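You operate a simulated robot arm through the tools that you are given. There is no shell and no other tool. Be economical: measure what you need, move in short steps, check, and stop when the job is done.

The job below is to be done with a simulated robot arm. You get a single attempt, and the scene is never put back.

## Task
Put the yellow brush on top of the steel disc on the top of the long steel table.

Only the result counts: the job must be done as asked and must still hold three seconds after the hand-in. Knocking over, shifting, dropping, spilling or breaking anything else fails it.

## Robot
A 7-joint arm with a two-finger parallel gripper, fixed in place. Base frame: the origin is at the foot of the arm, x ahead of it, y to its left, z up; the work surface is at about z = 0. Units: m, rad, N and s.
With the tool pointing down near the work surface it reaches from about 0.24 to 0.62 m from the base axis. Its first joint turns from -1.152 to 1.152 rad. Payload 2.6 kg.
Tool frame: the origin (TCP) lies between the finger pads and is the grasp point; the fingertips stand 0.03 m ahead of it; z points along the fingers, y is the line along which they close. Largest opening 0.094 m; finger width 0.028, thickness 0.01; the body of the gripper, 0.05 by 0.096 m, starts 0.055 m behind the TCP.
Orientation is that of the tool frame in the base frame, as a unit quaternion [x, y, z, w]. With the fingers straight down and closing along the base's y, the tool's x points along the base's -x, its y along +y and its z along -z.

## Interface
- The arm moves only by the tool send_rows. Its arguments are lists of equal length, an entry for each row: "travel": the shift along the tool's x, y, z in units of 50 mm (1.0 is 50 mm), a list of three; "delta_rot": the turn, a rotation vector about the tool's x, y, z in units of 4 degrees (1.0 is 4 degrees), a list of three; "fingers": the opening in per cent of the stroke, from 0 (shut) to 100 (fully open). In form: {"travel": [[dx, dy, dz], ...], "delta_rot": [[wx, wy, wz], ...], "fingers": [fingers, ...]}. A call has 1 to 20 rows; each row shifts and turns the commanded pose from where the row before left it, along the tool's axes as they then stand. A call with a number of a shift or a turn outside -1 to 1 is refused whole. Rows are played at 5 a second. More than 0.05 m and 0.15 rad between two rows, or a gripper value outside its range, and nothing of the call is played. A pose out of reach is approached as far as the arm can. The call stops where the force on the tool passes 40 N (or 10 N more than at its start, if that is more) or the arm is blocked; 0.2 s more then pass. Each finger travels about 0.072 m/s and halts on what it meets, pressing with about 30 N; the grip force reading is that of the motor and also rises with nothing between the fingers. The clock runs only during rows and for 0.2 s after the last one: add rows that do not move to give the fingers time. It gives the time, the measured TCP pose, the force on the tool (base axes), the opening and the grip force at its end, in the units of the frame above (readings bear some noise).
- Cameras (640 x 400 px; columns grow to the right, rows downward): "scene" is fixed at [0.0594, 0.4703, 0.5539]; the picture's right is [-0.36, -0.93, 0.00], its down [-0.61, 0.23, -0.76] and it looks along [0.71, -0.27, -0.65] (base axes); focal length 315 px, centre (320, 200). "wrist" rides on the gripper at [0.076, 0.014, -0.103] in the tool frame; the picture's right is [-0.18, 0.98, 0.00], its down [-0.75, -0.14, -0.64] and it looks along [-0.63, -0.12, 0.77] (tool axes); focal length 243 px, centre (320, 200). There is no depth. A picture from a camera that has moved, and an enlarged one, comes with that camera's place and axes in the base frame and with its lens.
- snapshot(camera): a new picture of that camera. The clock stands still meanwhile.
- close_up(camera, box): a new picture of the part [left, top, right, bottom] of that camera's present view, enlarged. The clock stands still meanwhile.
- finish_job(): hands the job in; it is judged then, once.

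Go step by step. Nothing tells you positions but the pictures and the camera data: compare them with the known pose of the tool, close in by small moves and look again before you grip or let go. The budget is 90 turns and 42 pictures, counting those below and the enlarged ones. Unless the task says otherwise, let go and move clear before handing in, and close with one line.

The tools are called after ">>>" as name(argument=value, ...) on one line, values as JSON. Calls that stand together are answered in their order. send_rows: Moves the arm, as the interface text tells. Its arguments: {"type":"object","properties":{"travel":{"type":"array","items":{"type":"array","items":{"type":"number"}}},"delta_rot":{"type":"array","items":{"type":"array","items":{"type":"number"}}},"fingers":{"type":"array","items":{"type":"number"}}},"required":["travel","delta_rot","fingers"]} The other tools are called the same way: snapshot (camera) takes a picture; close_up (camera, box) takes an enlarged picture of a part of a camera's view; finish_job () hands the job in.

At the start:

```text
clock: 0.0
tcp_pos: [0.343, 0.2538, 0.2865]
tcp_rot: [-0.001, 1.0, 0.001, 0.0]
contact_force: [0.5, 0.9, -0.9]
width: 0.0941
grip_force: 0.0
```

scene: 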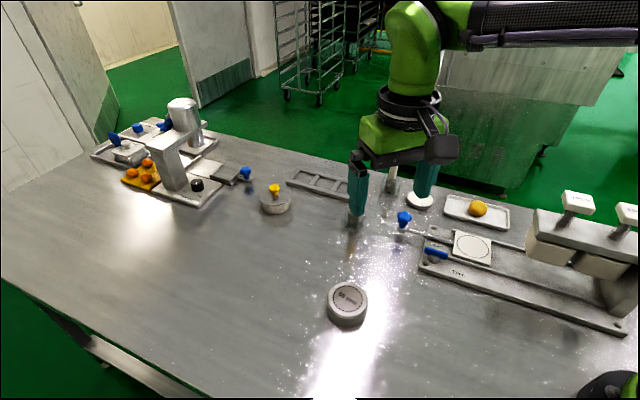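
wrist: 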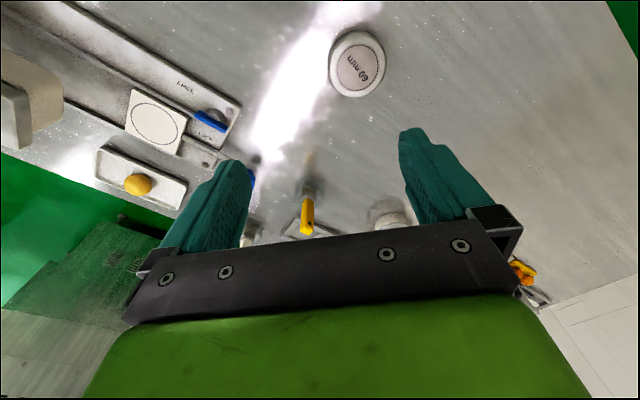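

I see a steel disc ("60 mm") in the middle of the table and, in the wrist view, a yellow-handled thing beneath the gripper, probably the brush. I'll enlarge both views to tell.

>>> close_up(camera="scene", box=[240, 140, 440, 340])

>>> close_up(camera="wrist", box=[220, 20, 420, 260])

```text
2.00 times, centred on (340, 240) of scene
camera zoom: at [0.0594, 0.4703, 0.5539], right [-0.36, -0.93, 0.0], down [-0.61, 0.23, -0.76], along [0.71, -0.27, -0.65], focal length 630 px, centre (280, 120)
```

zoom: 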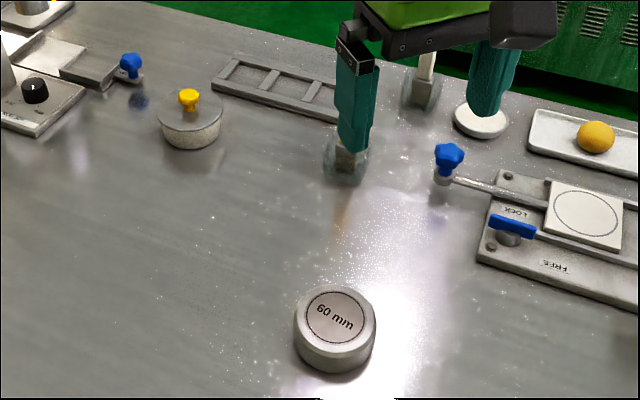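

```text
1.67 times, centred on (320, 140) of wrist
camera zoom: at [0.265, 0.2689, 0.3887], right [0.18, 0.98, 0.0], down [0.75, -0.14, 0.64], along [0.63, -0.12, -0.77], focal length 404 px, centre (320, 300)
```

zoom: 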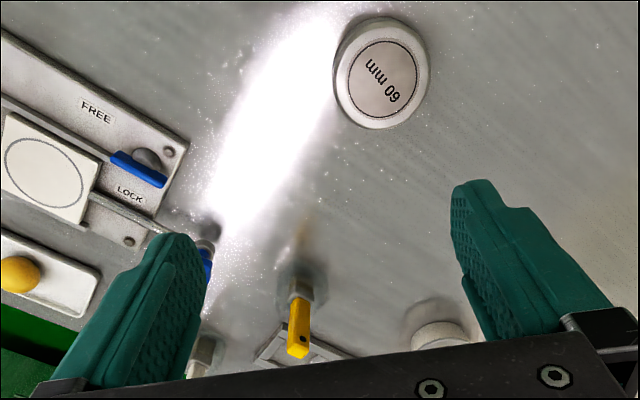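

The yellow-handled brush seems to stand upright at about (0.54, 0.20), and the disc is at about (0.35, 0.30). The gripper blocks the brush, so I'll move up and to the right to see it.

>>> send_rows(travel=[[0, -0.8, -0.4], [0, -0.8, -0.4], [0, -0.8, 0], [0, 0, 0]], delta_rot=[[0, 0, 0], [0, 0, 0], [0, 0, 0], [0, 0, 0]], fingers=[100, 100, 100, 100])

>>> close_up(camera="scene", box=[290, 120, 450, 240])

>>> snapshot(camera="wrist")

```text
clock: 1.0
tcp_pos: [0.3414, 0.1314, 0.3273]
tcp_rot: [0.0, 1.0, 0.0, 0.0]
contact_force: [-0.3, 0.5, 0.3]
width: 0.0939
grip_force: 0.1
```

```text
3.33 times, centred on (370, 180) of scene
camera zoom: at [0.0594, 0.4702, 0.5539], right [-0.36, -0.93, 0.0], down [-0.61, 0.23, -0.76], along [0.71, -0.27, -0.65], focal length 1050 px, centre (153, 267)
```

zoom: 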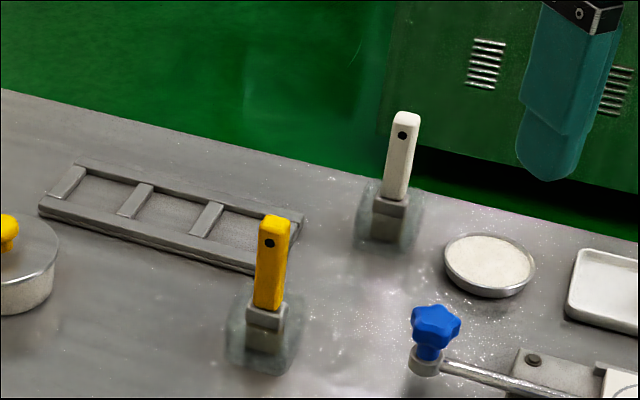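

```text
36 pictures are left
camera wrist: at [0.2639, 0.1467, 0.4291], right [0.18, 0.98, 0.0], down [0.75, -0.14, 0.64], along [0.63, -0.12, -0.77], focal length 243 px, centre (320, 200)
```

wrist: 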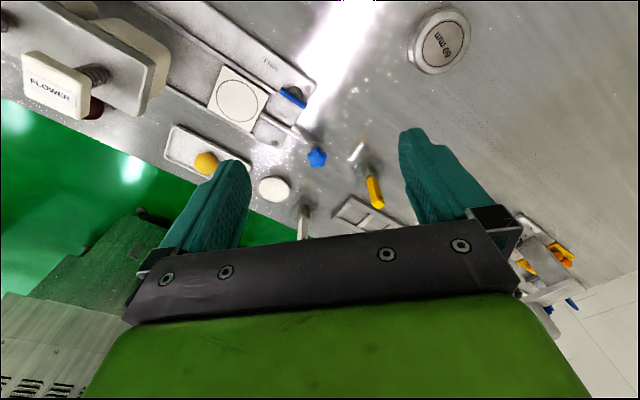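

The brush stands upright on its bristle end, about 0.12 m tall, near (0.55, 0.196). I'll enlarge it more to see its cross-section and whether it stands in a cup.

>>> close_up(camera="scene", box=[335, 180, 375, 240])

>>> close_up(camera="wrist", box=[330, 120, 410, 220])

>>> close_up(camera="scene", box=[307, 260, 387, 340])

```text
6.67 times, centred on (355, 210) of scene
camera zoom: at [0.0594, 0.4702, 0.5539], right [-0.36, -0.93, 0.0], down [-0.61, 0.23, -0.76], along [0.71, -0.27, -0.65], focal length 2099 px, centre (87, 133)
```

zoom: 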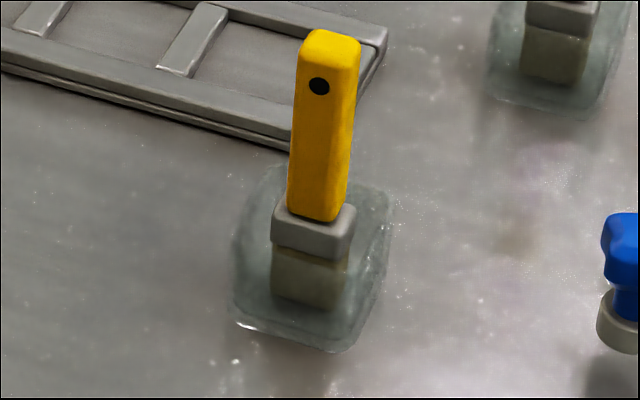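

```text
4.00 times, centred on (370, 170) of wrist
camera zoom: at [0.2639, 0.1467, 0.4291], right [0.18, 0.98, 0.0], down [0.75, -0.14, 0.64], along [0.63, -0.12, -0.77], focal length 970 px, centre (120, 320)
```

zoom: 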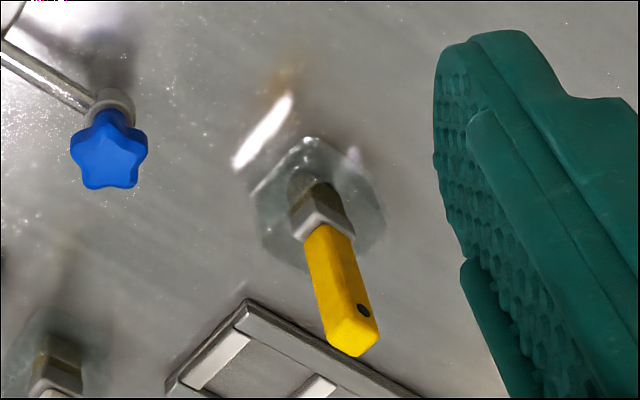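

```text
5.00 times, centred on (347, 300) of scene
camera zoom: at [0.0594, 0.4702, 0.5539], right [-0.36, -0.93, 0.0], down [-0.61, 0.23, -0.76], along [0.71, -0.27, -0.65], focal length 1574 px, centre (185, -300)
```

zoom: 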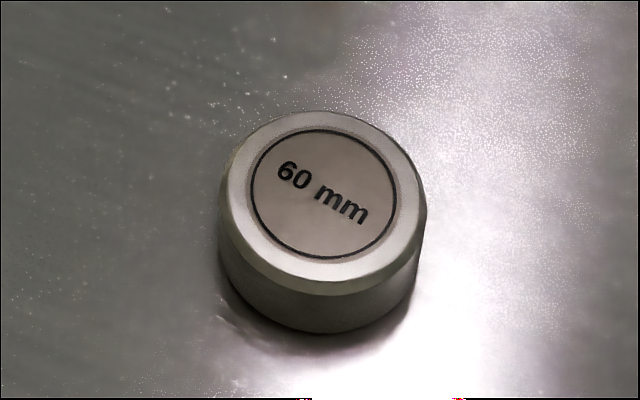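

The brush stands in a small clear open cup, so it has to come straight up. Its wide faces are turned about 40° from the x axis, so I'll hover near it with the gripper turned to match and look again.

>>> send_rows(travel=[[-0.8, 0.325, 0.3], [-0.8, 0.325, 0.3], [-0.8, 0.325, 0.3], [-0.8, 0.325, 0.3], [0, 0, 0], [0, 0, 0], [0, 0, 0], [0, 0, 0], [0, 0, 0], [0, 0, 0], [0, 0, 0], [0, 0, 0], [0, 0, 0], [0, 0, 0], [0, 0, 0]], delta_rot=[[0, 0, 0], [0, 0, 0], [0, 0, 0], [0, 0, 0], [0, 0, -1], [0, 0, -1], [0, 0, -1], [0, 0, -1], [0, 0, -1], [0, 0, -1], [0, 0, -1], [0, 0, -1], [0, 0, -1], [0, 0, -1], [0, 0, 0]], fingers=[100, 100, 100, 100, 100, 100, 100, 100, 100, 100, 100, 100, 100, 100, 100])

>>> snapshot(camera="wrist")

>>> snapshot(camera="scene")

```text
clock: 4.2
tcp_pos: [0.5013, 0.2005, 0.267]
tcp_rot: [-0.342, 0.94, 0.0, -0.001]
contact_force: [0.1, 0.3, 0.4]
width: 0.0938
grip_force: 0.1
```

```text
32 pictures are left
camera wrist: at [0.4338, 0.1616, 0.3692], right [-0.49, 0.87, 0.0], down [0.67, 0.38, 0.64], along [0.56, 0.32, -0.77], focal length 243 px, centre (320, 200)
```

wrist: 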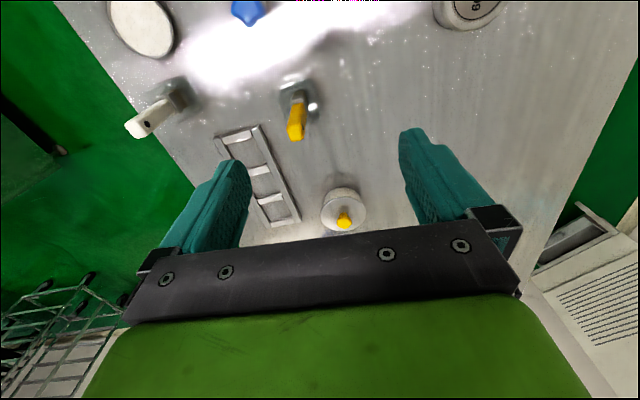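

```text
31 pictures are left
```

scene: 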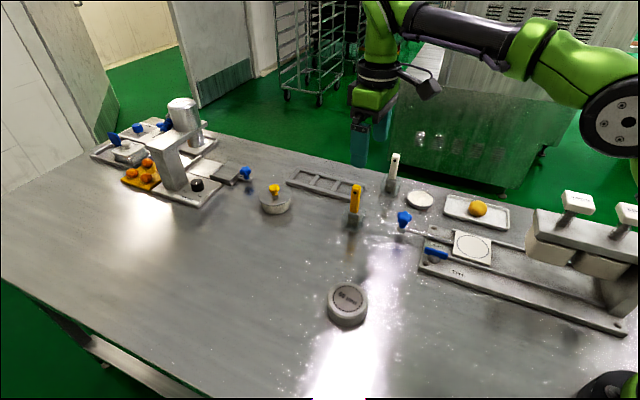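

>>> close_up(camera="wrist", box=[256, 70, 336, 150])

```text
5.00 times, centred on (296, 110) of wrist
camera zoom: at [0.4338, 0.1616, 0.3692], right [-0.49, 0.87, 0.0], down [0.67, 0.38, 0.64], along [0.56, 0.32, -0.77], focal length 1213 px, centre (440, 650)
```

zoom: 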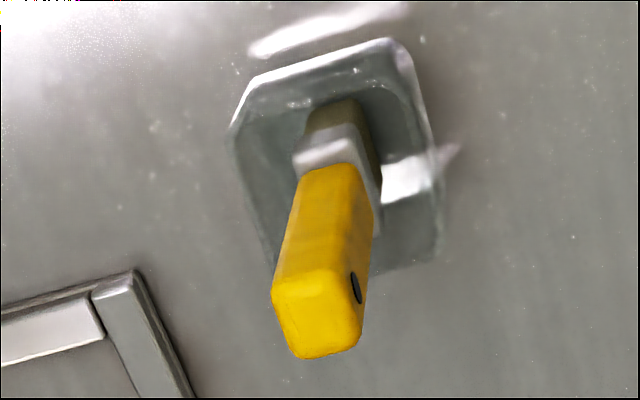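

The handle's top is centred near (0.544, 0.196) at about z 0.122, with its faces at about 42°. I'll move straight over it, come down partway and check.

>>> send_rows(travel=[[-0.6, -0.61, 0], [0, 0, 0], [0, 0, 0.7], [0, 0, 0.7], [0, 0, 0]], delta_rot=[[0, 0, 0], [0, 0, -0.6], [0, 0, 0], [0, 0, 0], [0, 0, 0]], fingers=[100, 100, 100, 100, 100])

>>> snapshot(camera="wrist")

>>> close_up(camera="scene", box=[310, 120, 430, 240])

```text
clock: 5.4
tcp_pos: [0.5328, 0.1975, 0.1962]
tcp_rot: [-0.361, 0.933, 0.0, 0.0]
contact_force: [-0.4, 0.2, 0.2]
width: 0.094
grip_force: 0.0
out of reach, approached as far as the arm can: row 1
```

```text
29 pictures are left
camera wrist: at [0.4661, 0.1564, 0.2988], right [-0.53, 0.85, 0.0], down [0.65, 0.4, 0.64], along [0.55, 0.34, -0.77], focal length 243 px, centre (320, 200)
```

wrist: 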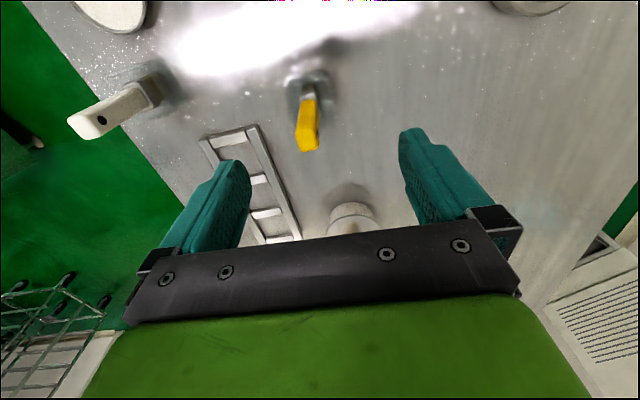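

```text
3.33 times, centred on (370, 180) of scene
camera zoom: at [0.0594, 0.4703, 0.5539], right [-0.36, -0.93, 0.0], down [-0.61, 0.23, -0.76], along [0.71, -0.27, -0.65], focal length 1050 px, centre (153, 267)
```

zoom: 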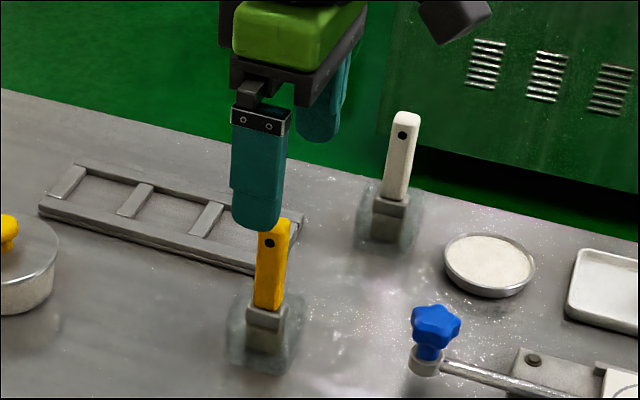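

The reach limit at height held the TCP about 1 cm short. I'll measure the handle top again from here.

>>> close_up(camera="wrist", box=[270, 80, 350, 160])

```text
5.00 times, centred on (310, 120) of wrist
camera zoom: at [0.4661, 0.1564, 0.2988], right [-0.53, 0.85, 0.0], down [0.65, 0.4, 0.64], along [0.55, 0.34, -0.77], focal length 1213 px, centre (370, 600)
```

zoom: 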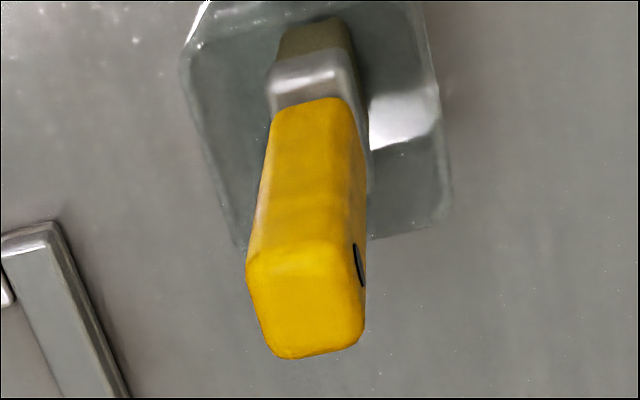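

The handle top centre is at (0.545, 0.194), and the yaw matches. I'll correct the position while still above the handle.

>>> send_rows(travel=[[0, 0, 0.4], [-0.145, -0.21, 0], [0, 0, 0]], delta_rot=[[0, 0, 0], [0, 0, 0], [0, 0, 0]], fingers=[100, 100, 100])

```text
clock: 6.2
tcp_pos: [0.5455, 0.1923, 0.1753]
tcp_rot: [-0.361, 0.933, 0.0, 0.0]
contact_force: [0.1, -0.1, 0.1]
width: 0.094
grip_force: 0.1
```

The TCP is over the handle now. I'll descend to about z 0.10, which keeps the fingertips above the cup rim, then check before gripping.

>>> send_rows(travel=[[-0.03, 0.03, 0.5], [0, 0, 0.5], [0, 0, 0.5], [0, 0, 0]], delta_rot=[[0, 0, 0], [0, 0, 0], [0, 0, 0], [0, 0, 0]], fingers=[100, 100, 100, 100])

>>> snapshot(camera="wrist")

>>> close_up(camera="scene", box=[310, 160, 410, 250])

```text
clock: 7.2
tcp_pos: [0.5432, 0.1955, 0.1]
tcp_rot: [-0.361, 0.932, 0.0, 0.0]
contact_force: [1.2, -0.1, -0.1]
width: 0.0942
grip_force: 0.0
```

```text
26 pictures are left
camera wrist: at [0.4768, 0.1544, 0.2038], right [-0.53, 0.85, 0.0], down [0.65, 0.4, 0.64], along [0.55, 0.34, -0.77], focal length 243 px, centre (320, 200)
```

wrist: 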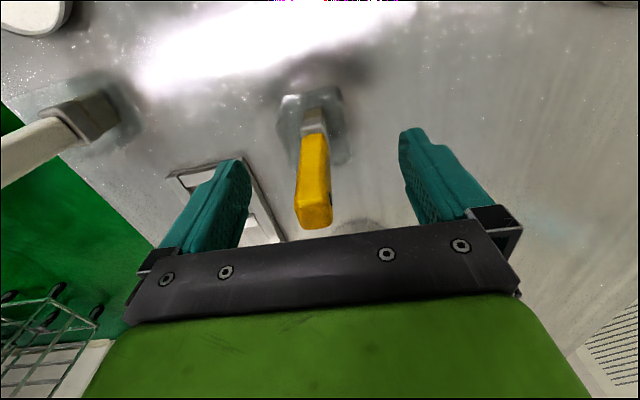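

```text
4.44 times, centred on (360, 205) of scene
camera zoom: at [0.0594, 0.4703, 0.5539], right [-0.36, -0.93, 0.0], down [-0.61, 0.23, -0.76], along [0.71, -0.27, -0.65], focal length 1399 px, centre (142, 178)
```

zoom: 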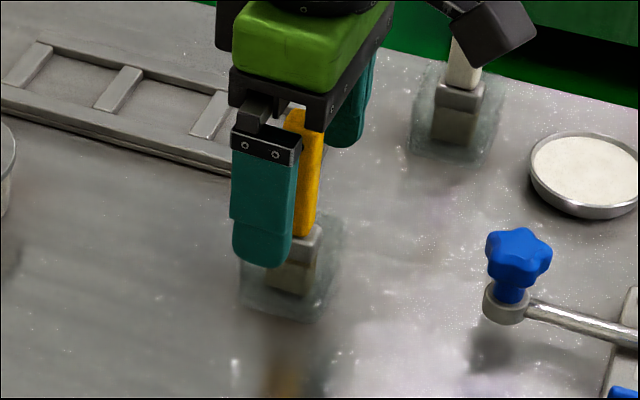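

The handle is between the fingers, about 3 mm off centre toward the tool's -y. I'll correct that and close gently.

>>> send_rows(travel=[[-0.02, -0.055, 0], [0, 0, 0], [0, 0, 0], [0, 0, 0], [0, 0, 0]], delta_rot=[[0, 0, 0], [0, 0, 0], [0, 0, 0], [0, 0, 0], [0, 0, 0]], fingers=[100, 60, 35, 35, 35])

>>> snapshot(camera="wrist")

```text
clock: 8.4
tcp_pos: [0.5478, 0.1937, 0.1021]
tcp_rot: [-0.362, 0.932, 0.001, 0.0]
contact_force: [0.3, -0.5, -0.3]
width: 0.0328
grip_force: 0.1
```

```text
24 pictures are left
camera wrist: at [0.4807, 0.1528, 0.2043], right [-0.53, 0.85, 0.0], down [0.65, 0.4, 0.64], along [0.55, 0.34, -0.77], focal length 243 px, centre (320, 200)
```

wrist: 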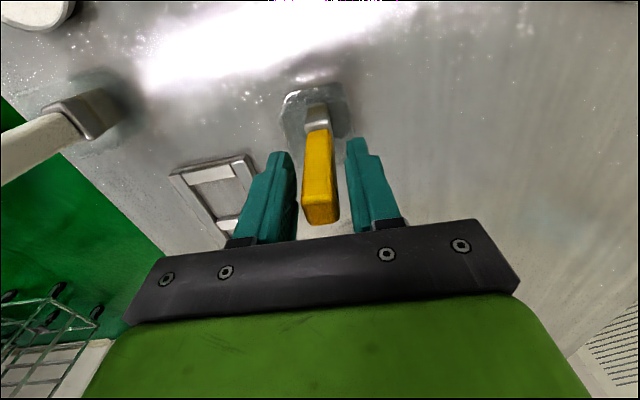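

The handle is nearly centred between the pads. I'll close fully and read the grip.

>>> send_rows(travel=[[0, 0, 0], [0, 0, 0], [0, 0, 0], [0, 0, 0]], delta_rot=[[0, 0, 0], [0, 0, 0], [0, 0, 0], [0, 0, 0]], fingers=[20, 5, 0, 0])

>>> close_up(camera="scene", box=[310, 160, 410, 250])

```text
clock: 9.4
tcp_pos: [0.548, 0.1939, 0.1014]
tcp_rot: [-0.362, 0.932, 0.0, -0.001]
contact_force: [-0.8, 0.7, 0.1]
width: 0.0206
grip_force: 30.6
```

```text
4.44 times, centred on (360, 205) of scene
camera zoom: at [0.0594, 0.4703, 0.5539], right [-0.36, -0.93, 0.0], down [-0.61, 0.23, -0.76], along [0.71, -0.27, -0.65], focal length 1399 px, centre (142, 178)
```

zoom: 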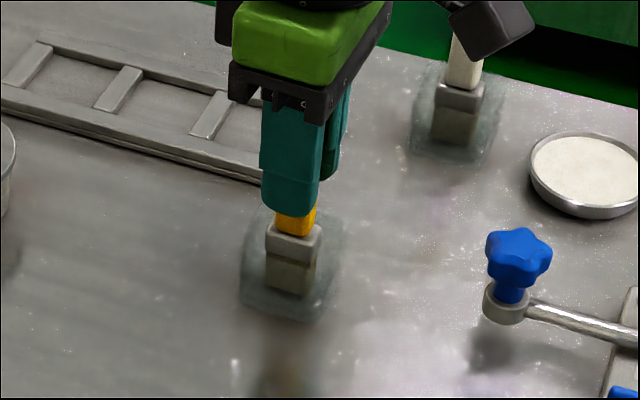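

The brush is gripped (0.0206 m wide, 30 N). I'll lift straight up about 7 cm and check that the cup stays.

>>> send_rows(travel=[[0, 0, -0.2], [0, 0, -0.3], [0, 0, -0.3], [0, 0, -0.3], [0, 0, -0.3], [0, 0, 0]], delta_rot=[[0, 0, 0], [0, 0, 0], [0, 0, 0], [0, 0, 0], [0, 0, 0], [0, 0, 0]], fingers=[0, 0, 0, 0, 0, 0])

>>> close_up(camera="scene", box=[310, 160, 410, 250])

```text
clock: 10.8
tcp_pos: [0.5498, 0.1953, 0.1704]
tcp_rot: [-0.362, 0.932, 0.0, 0.0]
contact_force: [0.3, 0.5, -0.2]
width: 0.0205
grip_force: 30.2
```

```text
4.44 times, centred on (360, 205) of scene
camera zoom: at [0.0594, 0.4703, 0.5539], right [-0.36, -0.93, 0.0], down [-0.61, 0.23, -0.76], along [0.71, -0.27, -0.65], focal length 1399 px, centre (142, 178)
```

zoom: 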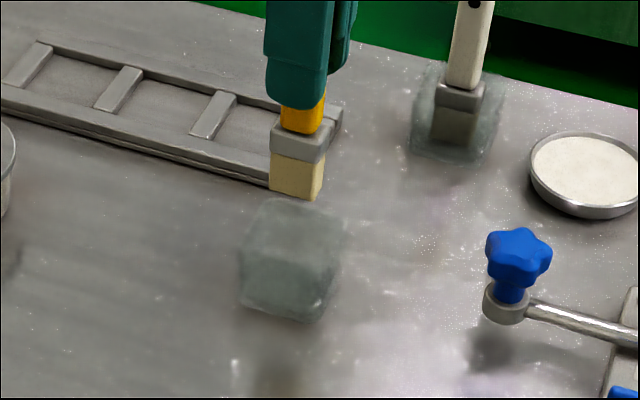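

The brush is out of the cup and the cup hasn't moved. Now I'll carry it up and over to above the disc at about (0.348, 0.305).

>>> send_rows(travel=[[0, 0, -0.3], [0.15, 0.435, -0.4], [0.15, 0.435, -0.4], [0.15, 0.435, 0], [0.15, 0.435, 0], [0.15, 0.435, 0], [0.15, 0.435, 0], [0.15, 0.435, 0], [0.15, 0.435, 0], [0.15, 0.435, 0], [0.15, 0.435, 0], [0, 0, 0], [0, 0, 0]], delta_rot=[[0, 0, 0], [0, 0, 0], [0, 0, 0], [0, 0, 0], [0, 0, 0], [0, 0, 0], [0, 0, 0], [0, 0, 0], [0, 0, 0], [0, 0, 0], [0, 0, 0], [0, 0, 0], [0, 0, 0]], fingers=[0, 0, 0, 0, 0, 0, 0, 0, 0, 0, 0, 0, 0])

>>> snapshot(camera="scene")

>>> snapshot(camera="wrist")

```text
clock: 13.6
tcp_pos: [0.3451, 0.3041, 0.2276]
tcp_rot: [-0.362, 0.932, 0.001, 0.0]
contact_force: [0.0, -1.6, 0.0]
width: 0.0206
grip_force: 30.0
```

```text
21 pictures are left
```

scene: 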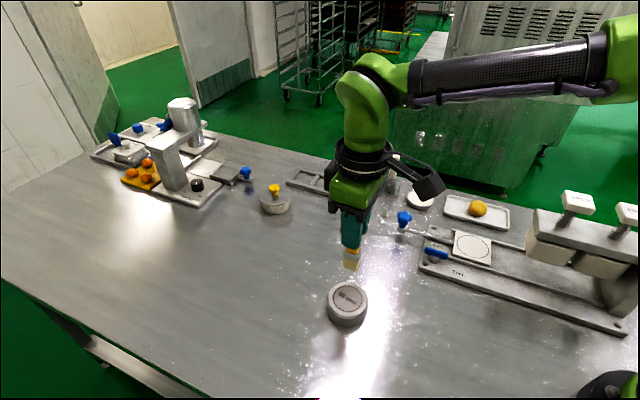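

```text
20 pictures are left
camera wrist: at [0.2785, 0.2624, 0.3298], right [-0.53, 0.85, 0.0], down [0.65, 0.4, 0.64], along [0.55, 0.34, -0.77], focal length 243 px, centre (320, 200)
```

wrist: 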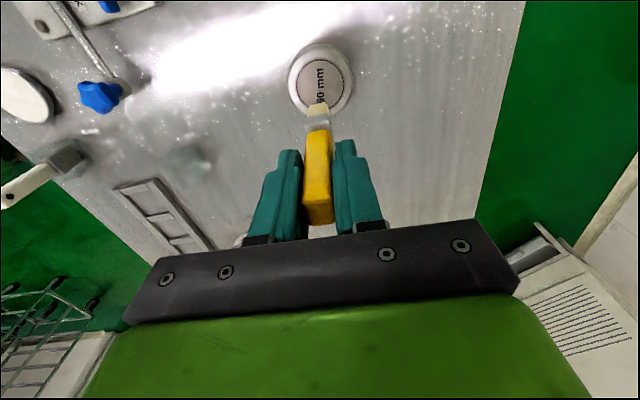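

The brush is right above the disc, since both views put the disc's centre within a few mm of the TCP. I'll lower to just above it and look.

>>> send_rows(travel=[[0, 0, 0.4], [0, 0, 0.4], [0, 0, 0.4], [0, 0, 0.2], [0, 0, 0]], delta_rot=[[0, 0, 0], [0, 0, 0], [0, 0, 0], [0, 0, 0], [0, 0, 0]], fingers=[0, 0, 0, 0, 0])

>>> close_up(camera="scene", box=[290, 220, 400, 340])

>>> close_up(camera="wrist", box=[250, 30, 390, 250])

```text
clock: 14.8
tcp_pos: [0.3468, 0.3056, 0.1564]
tcp_rot: [-0.362, 0.932, 0.0, 0.001]
contact_force: [0.8, -0.9, 0.3]
width: 0.0205
grip_force: 30.2
```

```text
3.33 times, centred on (345, 280) of scene
camera zoom: at [0.0594, 0.4703, 0.5539], right [-0.36, -0.93, 0.0], down [-0.61, 0.23, -0.76], along [0.71, -0.27, -0.65], focal length 1050 px, centre (237, -67)
```

zoom: 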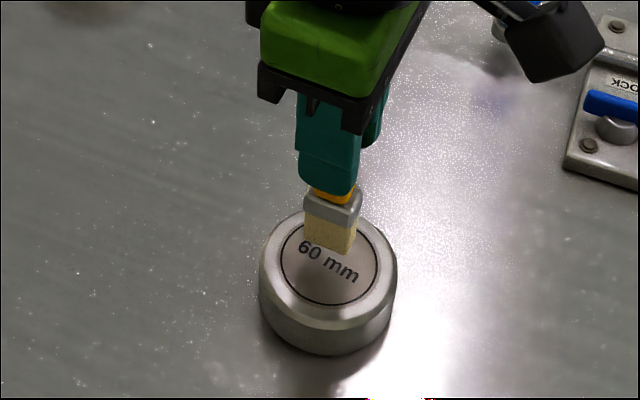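

```text
1.82 times, centred on (320, 140) of wrist
camera zoom: at [0.2783, 0.2641, 0.2592], right [-0.53, 0.85, 0.0], down [0.65, 0.4, 0.64], along [0.55, 0.34, -0.77], focal length 441 px, centre (320, 309)
```

zoom: 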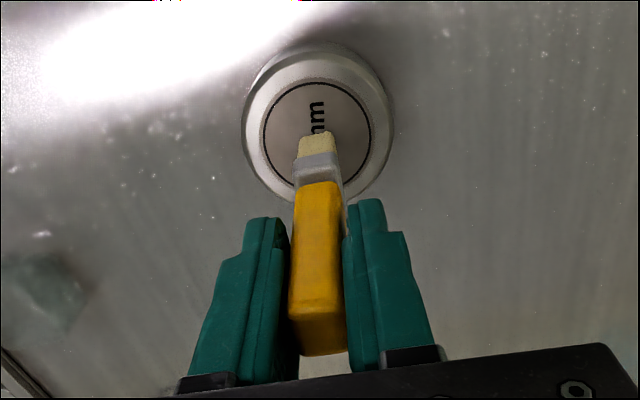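

The brush is over the middle of the disc, to within a few mm. I'll shift 3 mm and lower slowly until it touches.

>>> send_rows(travel=[[0.06, 0, 0.1], [0, 0, 0.1], [0, 0, 0.1], [0, 0, 0]], delta_rot=[[0, 0, 0], [0, 0, 0], [0, 0, 0], [0, 0, 0]], fingers=[0, 0, 0, 0])

>>> close_up(camera="scene", box=[315, 260, 385, 330])

```text
clock: 15.8
tcp_pos: [0.3443, 0.3029, 0.1409]
tcp_rot: [-0.362, 0.932, 0.0, 0.0]
contact_force: [-0.1, 0.1, -0.2]
width: 0.0206
grip_force: 30.4
```

```text
5.71 times, centred on (350, 295) of scene
camera zoom: at [0.0594, 0.4703, 0.5539], right [-0.36, -0.93, 0.0], down [-0.61, 0.23, -0.76], along [0.71, -0.27, -0.65], focal length 1799 px, centre (149, -343)
```

zoom: 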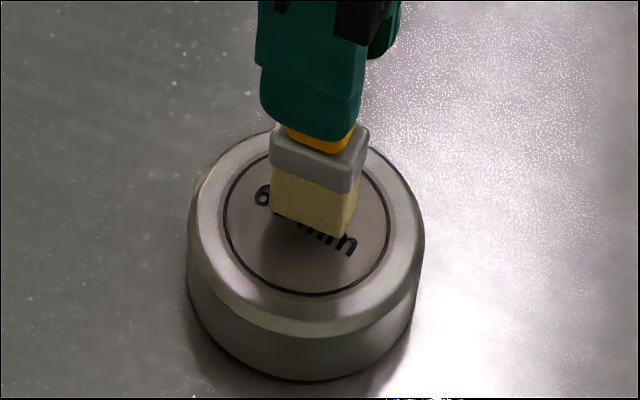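

It's still a little above the disc with no contact. I'll lower in 2 mm steps.

>>> send_rows(travel=[[0, 0, 0.04], [0, 0, 0.04], [0, 0, 0.04], [0, 0, 0.04], [0, 0, 0]], delta_rot=[[0, 0, 0], [0, 0, 0], [0, 0, 0], [0, 0, 0], [0, 0, 0]], fingers=[0, 0, 0, 0, 0])

>>> close_up(camera="scene", box=[315, 260, 385, 330])

```text
clock: 17.0
tcp_pos: [0.3452, 0.3019, 0.1327]
tcp_rot: [-0.361, 0.932, -0.001, 0.001]
contact_force: [-0.8, -0.5, -0.8]
width: 0.0204
grip_force: 30.3
```

```text
5.71 times, centred on (350, 295) of scene
camera zoom: at [0.0594, 0.4703, 0.5539], right [-0.36, -0.93, 0.0], down [-0.61, 0.23, -0.76], along [0.71, -0.27, -0.65], focal length 1799 px, centre (149, -343)
```

zoom: 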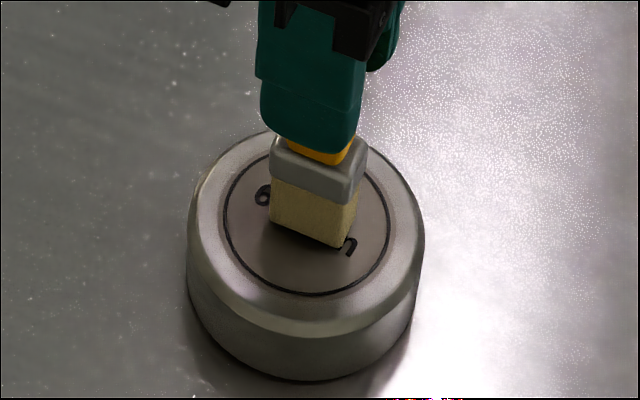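

It's nearly touching. I'll lower in 1 mm steps and watch the force.

>>> send_rows(travel=[[0, 0, 0.02], [0, 0, 0.02], [0, 0, 0.02], [0, 0, 0]], delta_rot=[[0, 0, 0], [0, 0, 0], [0, 0, 0], [0, 0, 0]], fingers=[0, 0, 0, 0])

```text
clock: 18.0
tcp_pos: [0.3459, 0.3022, 0.1314]
tcp_rot: [-0.361, 0.933, 0.0, 0.002]
contact_force: [-0.3, 1.8, 9.1]
width: 0.0203
grip_force: 29.7
```

It has touched down (9 N upward). I'll ease off by 1 mm and open gradually.

>>> send_rows(travel=[[0, 0, -0.02], [0, 0, 0]], delta_rot=[[0, 0, 0], [0, 0, 0]], fingers=[0, 0])

>>> close_up(camera="scene", box=[315, 260, 385, 330])

```text
clock: 18.6
tcp_pos: [0.3455, 0.3028, 0.1312]
tcp_rot: [-0.362, 0.932, 0.0, 0.0]
contact_force: [1.4, 0.8, 7.4]
width: 0.0207
grip_force: 29.9
```

```text
5.71 times, centred on (350, 295) of scene
camera zoom: at [0.0593, 0.4702, 0.5539], right [-0.36, -0.93, 0.0], down [-0.61, 0.23, -0.76], along [0.71, -0.27, -0.65], focal length 1799 px, centre (149, -343)
```

zoom: 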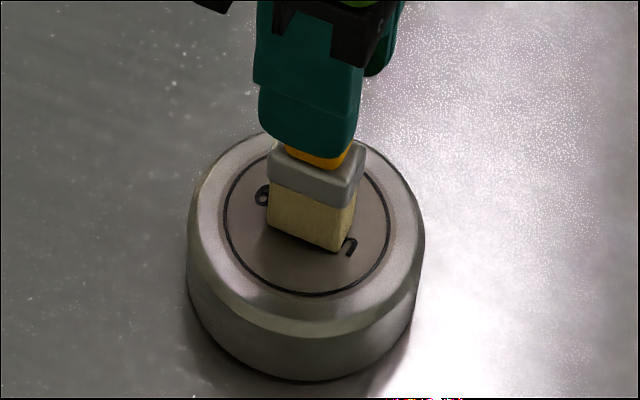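

The brush sits flat near the disc's centre. I'll open slowly.

>>> send_rows(travel=[[0, 0, -0.01], [0, 0, 0], [0, 0, 0], [0, 0, 0], [0, 0, 0], [0, 0, 0], [0, 0, 0]], delta_rot=[[0, 0, 0], [0, 0, 0], [0, 0, 0], [0, 0, 0], [0, 0, 0], [0, 0, 0], [0, 0, 0]], fingers=[18, 22, 25, 30, 45, 70, 70])

>>> close_up(camera="scene", box=[290, 220, 400, 340])

>>> snapshot(camera="wrist")

```text
clock: 20.2
tcp_pos: [0.3452, 0.3029, 0.1316]
tcp_rot: [-0.362, 0.932, 0.0, 0.0]
contact_force: [-1.2, 0.4, 0.2]
width: 0.0656
grip_force: 0.0
```

```text
3.33 times, centred on (345, 280) of scene
camera zoom: at [0.0594, 0.4703, 0.5539], right [-0.36, -0.93, 0.0], down [-0.61, 0.23, -0.76], along [0.71, -0.27, -0.65], focal length 1050 px, centre (237, -67)
```

zoom: 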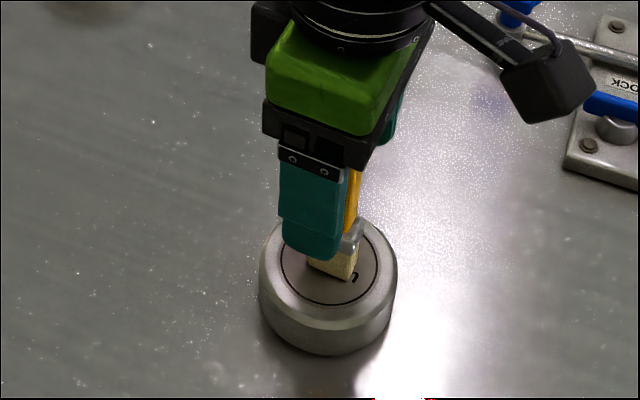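

```text
13 pictures are left
camera wrist: at [0.278, 0.2615, 0.2344], right [-0.53, 0.85, 0.0], down [0.65, 0.4, 0.64], along [0.55, 0.34, -0.77], focal length 243 px, centre (320, 200)
```

wrist: 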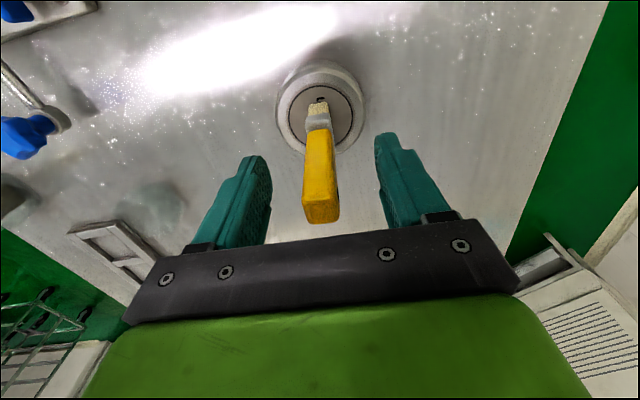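

The brush stands free between the open fingers. I'll rise straight up and check.

>>> send_rows(travel=[[0, 0, 0], [0, 0, -0.3], [0, 0, -0.5], [0, 0, -0.8], [0, 0, -0.8], [0, 0, 0], [0, 0, 0]], delta_rot=[[0, 0, 0], [0, 0, 0], [0, 0, 0], [0, 0, 0], [0, 0, 0], [0, 0, 0], [0, 0, 0]], fingers=[90, 90, 90, 90, 90, 90, 90])

>>> snapshot(camera="scene")

>>> close_up(camera="scene", box=[290, 190, 400, 340])

```text
clock: 21.8
tcp_pos: [0.3463, 0.2999, 0.2515]
tcp_rot: [-0.362, 0.932, 0.0, 0.0]
contact_force: [0.1, -0.5, 0.1]
width: 0.0846
grip_force: 0.0
```

```text
12 pictures are left
```

scene: 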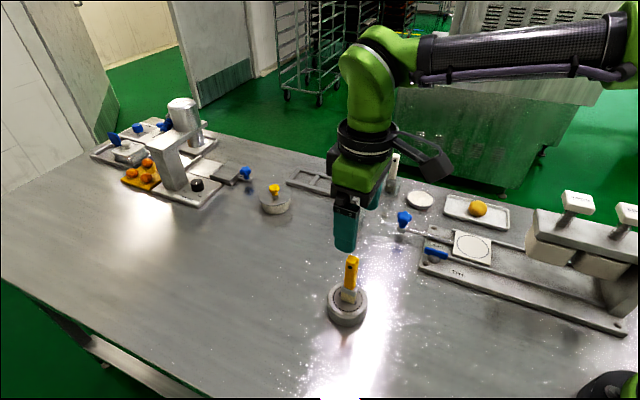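

```text
2.67 times, centred on (345, 265) of scene
camera zoom: at [0.0594, 0.4703, 0.5539], right [-0.36, -0.93, 0.0], down [-0.61, 0.23, -0.76], along [0.71, -0.27, -0.65], focal length 840 px, centre (253, 27)
```

zoom: 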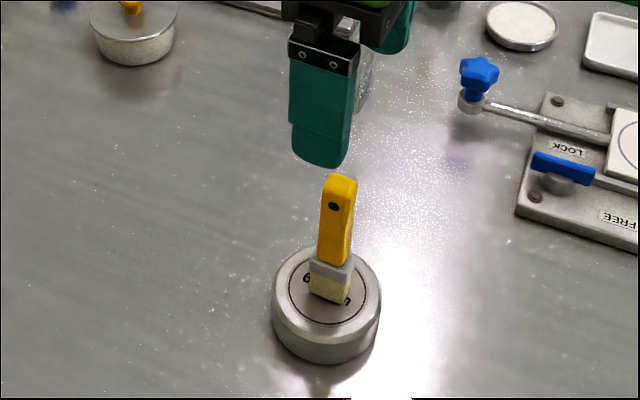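

The brush stands upright and steady in the middle of the disc, the gripper is clear, and nothing else has moved. I'm handing in.

>>> finish_job()

```text
The job is handed in.
```

The yellow brush is standing upright on the 60 mm steel disc, and the job is handed in with the gripper clear.
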